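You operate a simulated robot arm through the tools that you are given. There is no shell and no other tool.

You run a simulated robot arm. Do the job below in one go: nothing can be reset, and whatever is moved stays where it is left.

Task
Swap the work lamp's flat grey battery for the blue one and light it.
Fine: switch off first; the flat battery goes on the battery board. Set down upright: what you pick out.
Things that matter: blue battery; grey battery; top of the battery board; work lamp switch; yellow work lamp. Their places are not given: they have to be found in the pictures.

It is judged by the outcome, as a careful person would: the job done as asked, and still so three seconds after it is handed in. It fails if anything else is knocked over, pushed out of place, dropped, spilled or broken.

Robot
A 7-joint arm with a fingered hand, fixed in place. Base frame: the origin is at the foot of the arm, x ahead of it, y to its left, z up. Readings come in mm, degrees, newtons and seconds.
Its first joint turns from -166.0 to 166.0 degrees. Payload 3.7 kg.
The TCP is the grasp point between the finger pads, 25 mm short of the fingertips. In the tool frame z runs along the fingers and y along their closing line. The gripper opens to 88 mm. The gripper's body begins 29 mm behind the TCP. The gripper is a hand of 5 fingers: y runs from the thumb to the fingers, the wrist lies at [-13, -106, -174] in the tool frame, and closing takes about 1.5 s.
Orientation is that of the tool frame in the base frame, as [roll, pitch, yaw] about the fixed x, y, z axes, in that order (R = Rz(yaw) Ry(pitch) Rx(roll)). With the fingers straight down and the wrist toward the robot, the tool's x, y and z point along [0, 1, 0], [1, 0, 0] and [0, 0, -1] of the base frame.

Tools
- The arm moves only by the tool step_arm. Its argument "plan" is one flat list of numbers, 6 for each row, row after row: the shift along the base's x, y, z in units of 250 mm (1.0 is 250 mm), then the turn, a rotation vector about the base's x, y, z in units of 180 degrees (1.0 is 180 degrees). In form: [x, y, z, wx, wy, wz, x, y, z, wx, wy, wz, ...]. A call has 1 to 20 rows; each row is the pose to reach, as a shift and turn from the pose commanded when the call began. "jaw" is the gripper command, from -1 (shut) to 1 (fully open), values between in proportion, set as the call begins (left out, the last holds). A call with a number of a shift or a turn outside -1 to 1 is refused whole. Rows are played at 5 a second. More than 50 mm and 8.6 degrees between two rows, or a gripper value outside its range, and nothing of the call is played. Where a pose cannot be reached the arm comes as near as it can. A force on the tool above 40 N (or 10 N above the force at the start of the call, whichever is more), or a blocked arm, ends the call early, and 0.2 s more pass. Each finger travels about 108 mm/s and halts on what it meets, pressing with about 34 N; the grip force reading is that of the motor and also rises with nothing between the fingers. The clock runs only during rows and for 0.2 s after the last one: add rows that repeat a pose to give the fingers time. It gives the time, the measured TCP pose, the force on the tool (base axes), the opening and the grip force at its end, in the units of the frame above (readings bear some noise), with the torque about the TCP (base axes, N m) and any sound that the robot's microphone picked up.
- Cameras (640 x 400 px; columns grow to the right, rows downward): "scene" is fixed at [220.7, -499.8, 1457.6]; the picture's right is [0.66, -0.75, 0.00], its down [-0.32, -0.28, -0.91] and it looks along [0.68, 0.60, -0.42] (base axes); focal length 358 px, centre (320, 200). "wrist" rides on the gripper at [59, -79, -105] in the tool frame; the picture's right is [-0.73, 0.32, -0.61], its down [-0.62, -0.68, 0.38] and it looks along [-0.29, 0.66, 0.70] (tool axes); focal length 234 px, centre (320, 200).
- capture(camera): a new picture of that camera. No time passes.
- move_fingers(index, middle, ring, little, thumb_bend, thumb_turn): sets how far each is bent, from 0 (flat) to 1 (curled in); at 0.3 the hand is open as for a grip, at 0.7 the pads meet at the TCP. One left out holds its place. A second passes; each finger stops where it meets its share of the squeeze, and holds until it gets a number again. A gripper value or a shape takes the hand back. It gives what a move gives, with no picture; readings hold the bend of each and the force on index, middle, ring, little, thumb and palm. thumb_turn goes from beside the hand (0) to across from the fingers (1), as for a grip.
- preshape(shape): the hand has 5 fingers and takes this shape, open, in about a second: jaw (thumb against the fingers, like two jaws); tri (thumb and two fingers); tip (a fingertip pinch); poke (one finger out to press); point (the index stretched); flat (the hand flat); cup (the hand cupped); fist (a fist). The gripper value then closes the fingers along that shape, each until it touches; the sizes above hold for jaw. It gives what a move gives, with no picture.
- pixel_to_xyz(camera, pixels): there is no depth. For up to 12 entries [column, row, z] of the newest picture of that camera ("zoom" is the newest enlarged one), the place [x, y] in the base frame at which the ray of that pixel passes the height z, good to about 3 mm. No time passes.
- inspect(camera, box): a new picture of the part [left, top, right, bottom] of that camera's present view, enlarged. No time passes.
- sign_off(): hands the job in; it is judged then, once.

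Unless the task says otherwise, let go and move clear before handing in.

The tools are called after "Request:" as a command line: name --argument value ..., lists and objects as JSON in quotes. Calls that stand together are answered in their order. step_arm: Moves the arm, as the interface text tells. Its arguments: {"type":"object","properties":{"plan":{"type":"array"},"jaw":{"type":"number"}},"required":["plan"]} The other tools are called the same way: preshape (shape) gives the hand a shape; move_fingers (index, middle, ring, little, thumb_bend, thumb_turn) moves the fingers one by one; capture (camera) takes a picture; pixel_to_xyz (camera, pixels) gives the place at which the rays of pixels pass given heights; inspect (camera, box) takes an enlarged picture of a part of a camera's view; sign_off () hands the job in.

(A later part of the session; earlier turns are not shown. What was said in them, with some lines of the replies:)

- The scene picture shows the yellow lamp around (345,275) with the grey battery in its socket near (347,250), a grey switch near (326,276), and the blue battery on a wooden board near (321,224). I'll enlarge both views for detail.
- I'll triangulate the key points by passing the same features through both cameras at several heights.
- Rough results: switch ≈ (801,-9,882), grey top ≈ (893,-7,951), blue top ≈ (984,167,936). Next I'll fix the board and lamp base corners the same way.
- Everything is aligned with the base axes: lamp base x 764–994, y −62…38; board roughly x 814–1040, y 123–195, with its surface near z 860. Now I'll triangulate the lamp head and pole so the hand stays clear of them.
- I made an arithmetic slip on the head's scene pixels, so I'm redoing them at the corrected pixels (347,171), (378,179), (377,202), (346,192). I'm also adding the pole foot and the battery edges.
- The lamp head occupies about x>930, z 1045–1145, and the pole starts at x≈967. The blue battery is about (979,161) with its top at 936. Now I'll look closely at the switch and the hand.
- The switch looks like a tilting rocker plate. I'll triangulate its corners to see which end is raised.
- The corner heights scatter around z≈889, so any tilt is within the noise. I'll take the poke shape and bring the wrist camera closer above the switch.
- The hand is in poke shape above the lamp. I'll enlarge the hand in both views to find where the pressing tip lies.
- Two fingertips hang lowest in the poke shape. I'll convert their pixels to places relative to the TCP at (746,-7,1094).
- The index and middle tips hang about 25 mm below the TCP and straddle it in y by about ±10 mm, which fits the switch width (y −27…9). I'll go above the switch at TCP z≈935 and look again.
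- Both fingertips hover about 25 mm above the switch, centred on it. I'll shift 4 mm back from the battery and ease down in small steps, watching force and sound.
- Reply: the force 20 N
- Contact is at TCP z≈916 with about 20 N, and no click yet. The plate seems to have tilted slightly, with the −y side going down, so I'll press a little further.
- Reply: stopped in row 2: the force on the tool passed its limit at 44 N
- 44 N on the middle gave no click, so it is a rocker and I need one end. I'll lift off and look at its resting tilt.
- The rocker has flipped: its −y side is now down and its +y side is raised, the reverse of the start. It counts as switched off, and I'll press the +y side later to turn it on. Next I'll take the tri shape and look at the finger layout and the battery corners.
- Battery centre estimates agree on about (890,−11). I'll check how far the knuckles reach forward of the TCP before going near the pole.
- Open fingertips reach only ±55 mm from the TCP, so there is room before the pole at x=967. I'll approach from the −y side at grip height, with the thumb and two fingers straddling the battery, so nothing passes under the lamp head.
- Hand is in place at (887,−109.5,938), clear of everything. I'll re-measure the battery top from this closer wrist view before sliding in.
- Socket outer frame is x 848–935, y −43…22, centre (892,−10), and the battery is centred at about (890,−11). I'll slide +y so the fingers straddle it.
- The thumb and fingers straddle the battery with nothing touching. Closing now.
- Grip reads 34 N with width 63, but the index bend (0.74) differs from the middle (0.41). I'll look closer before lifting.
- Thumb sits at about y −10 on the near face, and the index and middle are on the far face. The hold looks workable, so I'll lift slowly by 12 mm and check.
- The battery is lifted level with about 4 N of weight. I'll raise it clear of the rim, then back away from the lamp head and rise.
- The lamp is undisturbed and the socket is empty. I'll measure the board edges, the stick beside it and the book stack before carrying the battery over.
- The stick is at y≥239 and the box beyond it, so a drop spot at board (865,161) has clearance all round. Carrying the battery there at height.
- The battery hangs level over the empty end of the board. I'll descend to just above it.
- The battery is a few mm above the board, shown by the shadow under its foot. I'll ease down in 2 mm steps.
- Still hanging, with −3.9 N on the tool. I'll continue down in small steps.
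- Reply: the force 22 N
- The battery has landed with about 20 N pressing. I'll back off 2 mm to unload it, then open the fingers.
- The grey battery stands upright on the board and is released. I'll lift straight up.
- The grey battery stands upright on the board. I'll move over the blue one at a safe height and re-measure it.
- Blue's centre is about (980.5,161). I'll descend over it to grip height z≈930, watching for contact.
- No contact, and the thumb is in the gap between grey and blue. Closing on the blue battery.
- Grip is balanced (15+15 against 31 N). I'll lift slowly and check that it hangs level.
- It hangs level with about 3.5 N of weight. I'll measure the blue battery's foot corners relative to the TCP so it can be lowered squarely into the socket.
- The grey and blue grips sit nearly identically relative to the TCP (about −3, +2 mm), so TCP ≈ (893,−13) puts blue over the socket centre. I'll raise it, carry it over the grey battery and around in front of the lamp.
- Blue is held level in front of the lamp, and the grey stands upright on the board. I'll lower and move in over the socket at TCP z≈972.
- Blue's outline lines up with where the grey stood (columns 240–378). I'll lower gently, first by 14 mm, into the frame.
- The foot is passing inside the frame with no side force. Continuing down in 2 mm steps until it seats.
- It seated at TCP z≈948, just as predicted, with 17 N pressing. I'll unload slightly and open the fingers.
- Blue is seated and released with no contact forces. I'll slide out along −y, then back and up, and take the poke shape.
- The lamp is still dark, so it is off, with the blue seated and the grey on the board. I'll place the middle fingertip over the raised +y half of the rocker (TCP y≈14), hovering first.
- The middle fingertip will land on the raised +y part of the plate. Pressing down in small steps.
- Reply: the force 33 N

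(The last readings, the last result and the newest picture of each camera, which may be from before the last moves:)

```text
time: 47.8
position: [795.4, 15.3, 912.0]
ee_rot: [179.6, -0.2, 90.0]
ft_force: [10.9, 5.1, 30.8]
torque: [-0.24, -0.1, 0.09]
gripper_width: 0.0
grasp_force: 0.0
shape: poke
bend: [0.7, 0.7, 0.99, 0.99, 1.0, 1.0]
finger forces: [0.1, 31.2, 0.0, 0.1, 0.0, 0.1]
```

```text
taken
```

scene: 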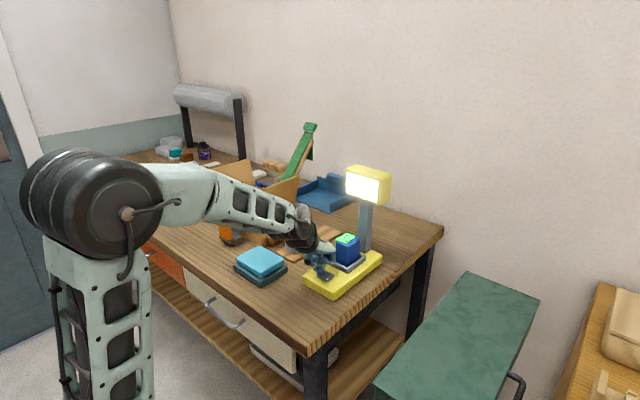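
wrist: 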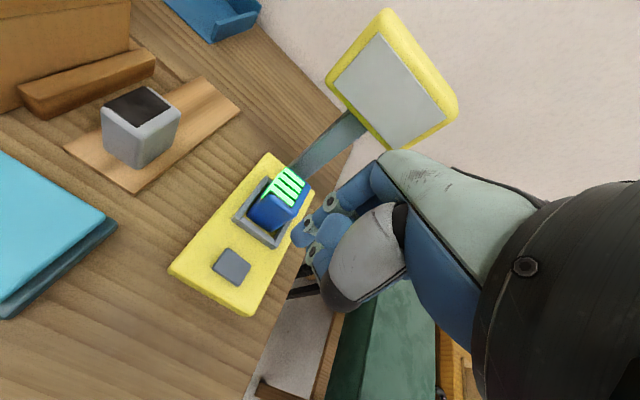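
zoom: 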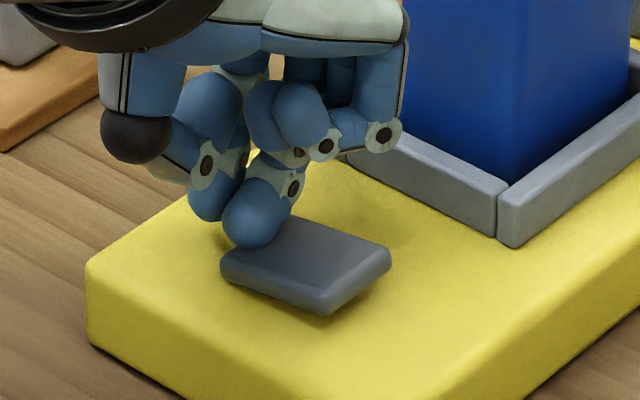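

The rocker flipped back and the lamp plate at (365,185) is glowing. I'll lift straight off, back away and check that it stays lit.

Request:
step_arm --plan '[0, 0, 0.03, 0, 0, 0, 0, 0, 0.1, 0, 0, 0, -0.04, 0, 0.24, 0, 0, 0, -0.14, -0.04, 0.38, 0, 0, 0, -0.28, -0.1, 0.5, 0, 0, 0, -0.42, -0.16, 0.6, 0, 0, 0, -0.56, -0.24, 0.7, 0, 0, 0, -0.56, -0.24, 0.7, 0, 0, 0]'

Request:
capture --camera "scene"

Request:
inspect --camera "scene" --box '[270, 160, 398, 300]'

Request:
capture --camera "wrist"

```text
time: 49.6
position: [655.0, -43.3, 1085.0]
ee_rot: [-180.0, -0.1, 89.9]
ft_force: [-0.1, -0.2, 0.4]
torque: [0.0, 0.01, 0.02]
gripper_width: 0.0
grasp_force: 0.1
shape: poke
bend: [0.7, 0.7, 0.99, 0.99, 1.0, 1.0]
finger forces: [0.0, 0.0, 0.2, 0.0, 0.0, 0.0]
```

```text
taken
```

scene: 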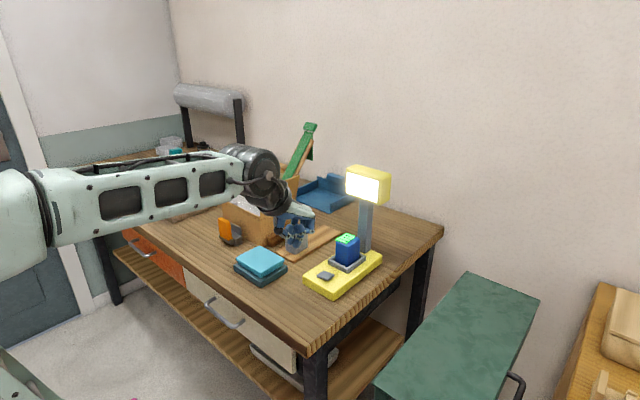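

```text
2.86 times, centred on (334, 230) of scene
```

zoom: 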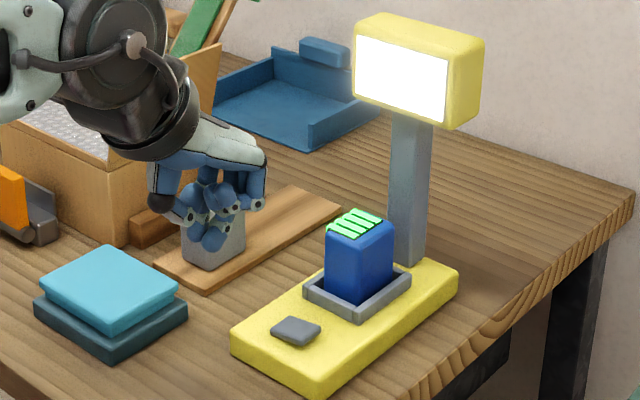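

```text
taken
```

wrist: 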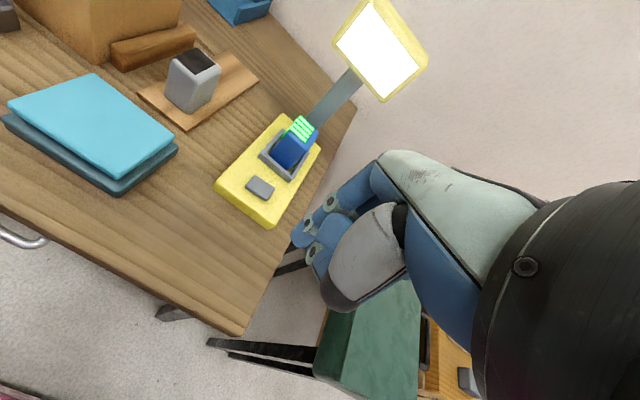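

The lamp panel is lit with the hand clear (scene zoom (400,80), wrist (380,50)). Blue is seated upright in the socket, the grey stands upright on the battery board at wrist (195,80), and nothing else has moved. Handing in.

Request:
sign_off

```text
The job is handed in.
```

The work lamp is lit and running on the blue battery, and I have handed the job in. In the last pictures, taken with the hand clear, everything was in place and the lamp was still on.

- **Switch:** I turned it off before touching the battery. The fingertips pressed the middle of the switch first, up to about 44 N. No click was heard, but the pictures showed the switch had flipped. I turned it back on at the end, and the lamp panel lit straight away.
- **Grey battery:** it stands upright on the battery board.
- **Blue battery:** it sits upright in the lamp's socket.
- **Everything else:** nothing else looks moved or knocked over.
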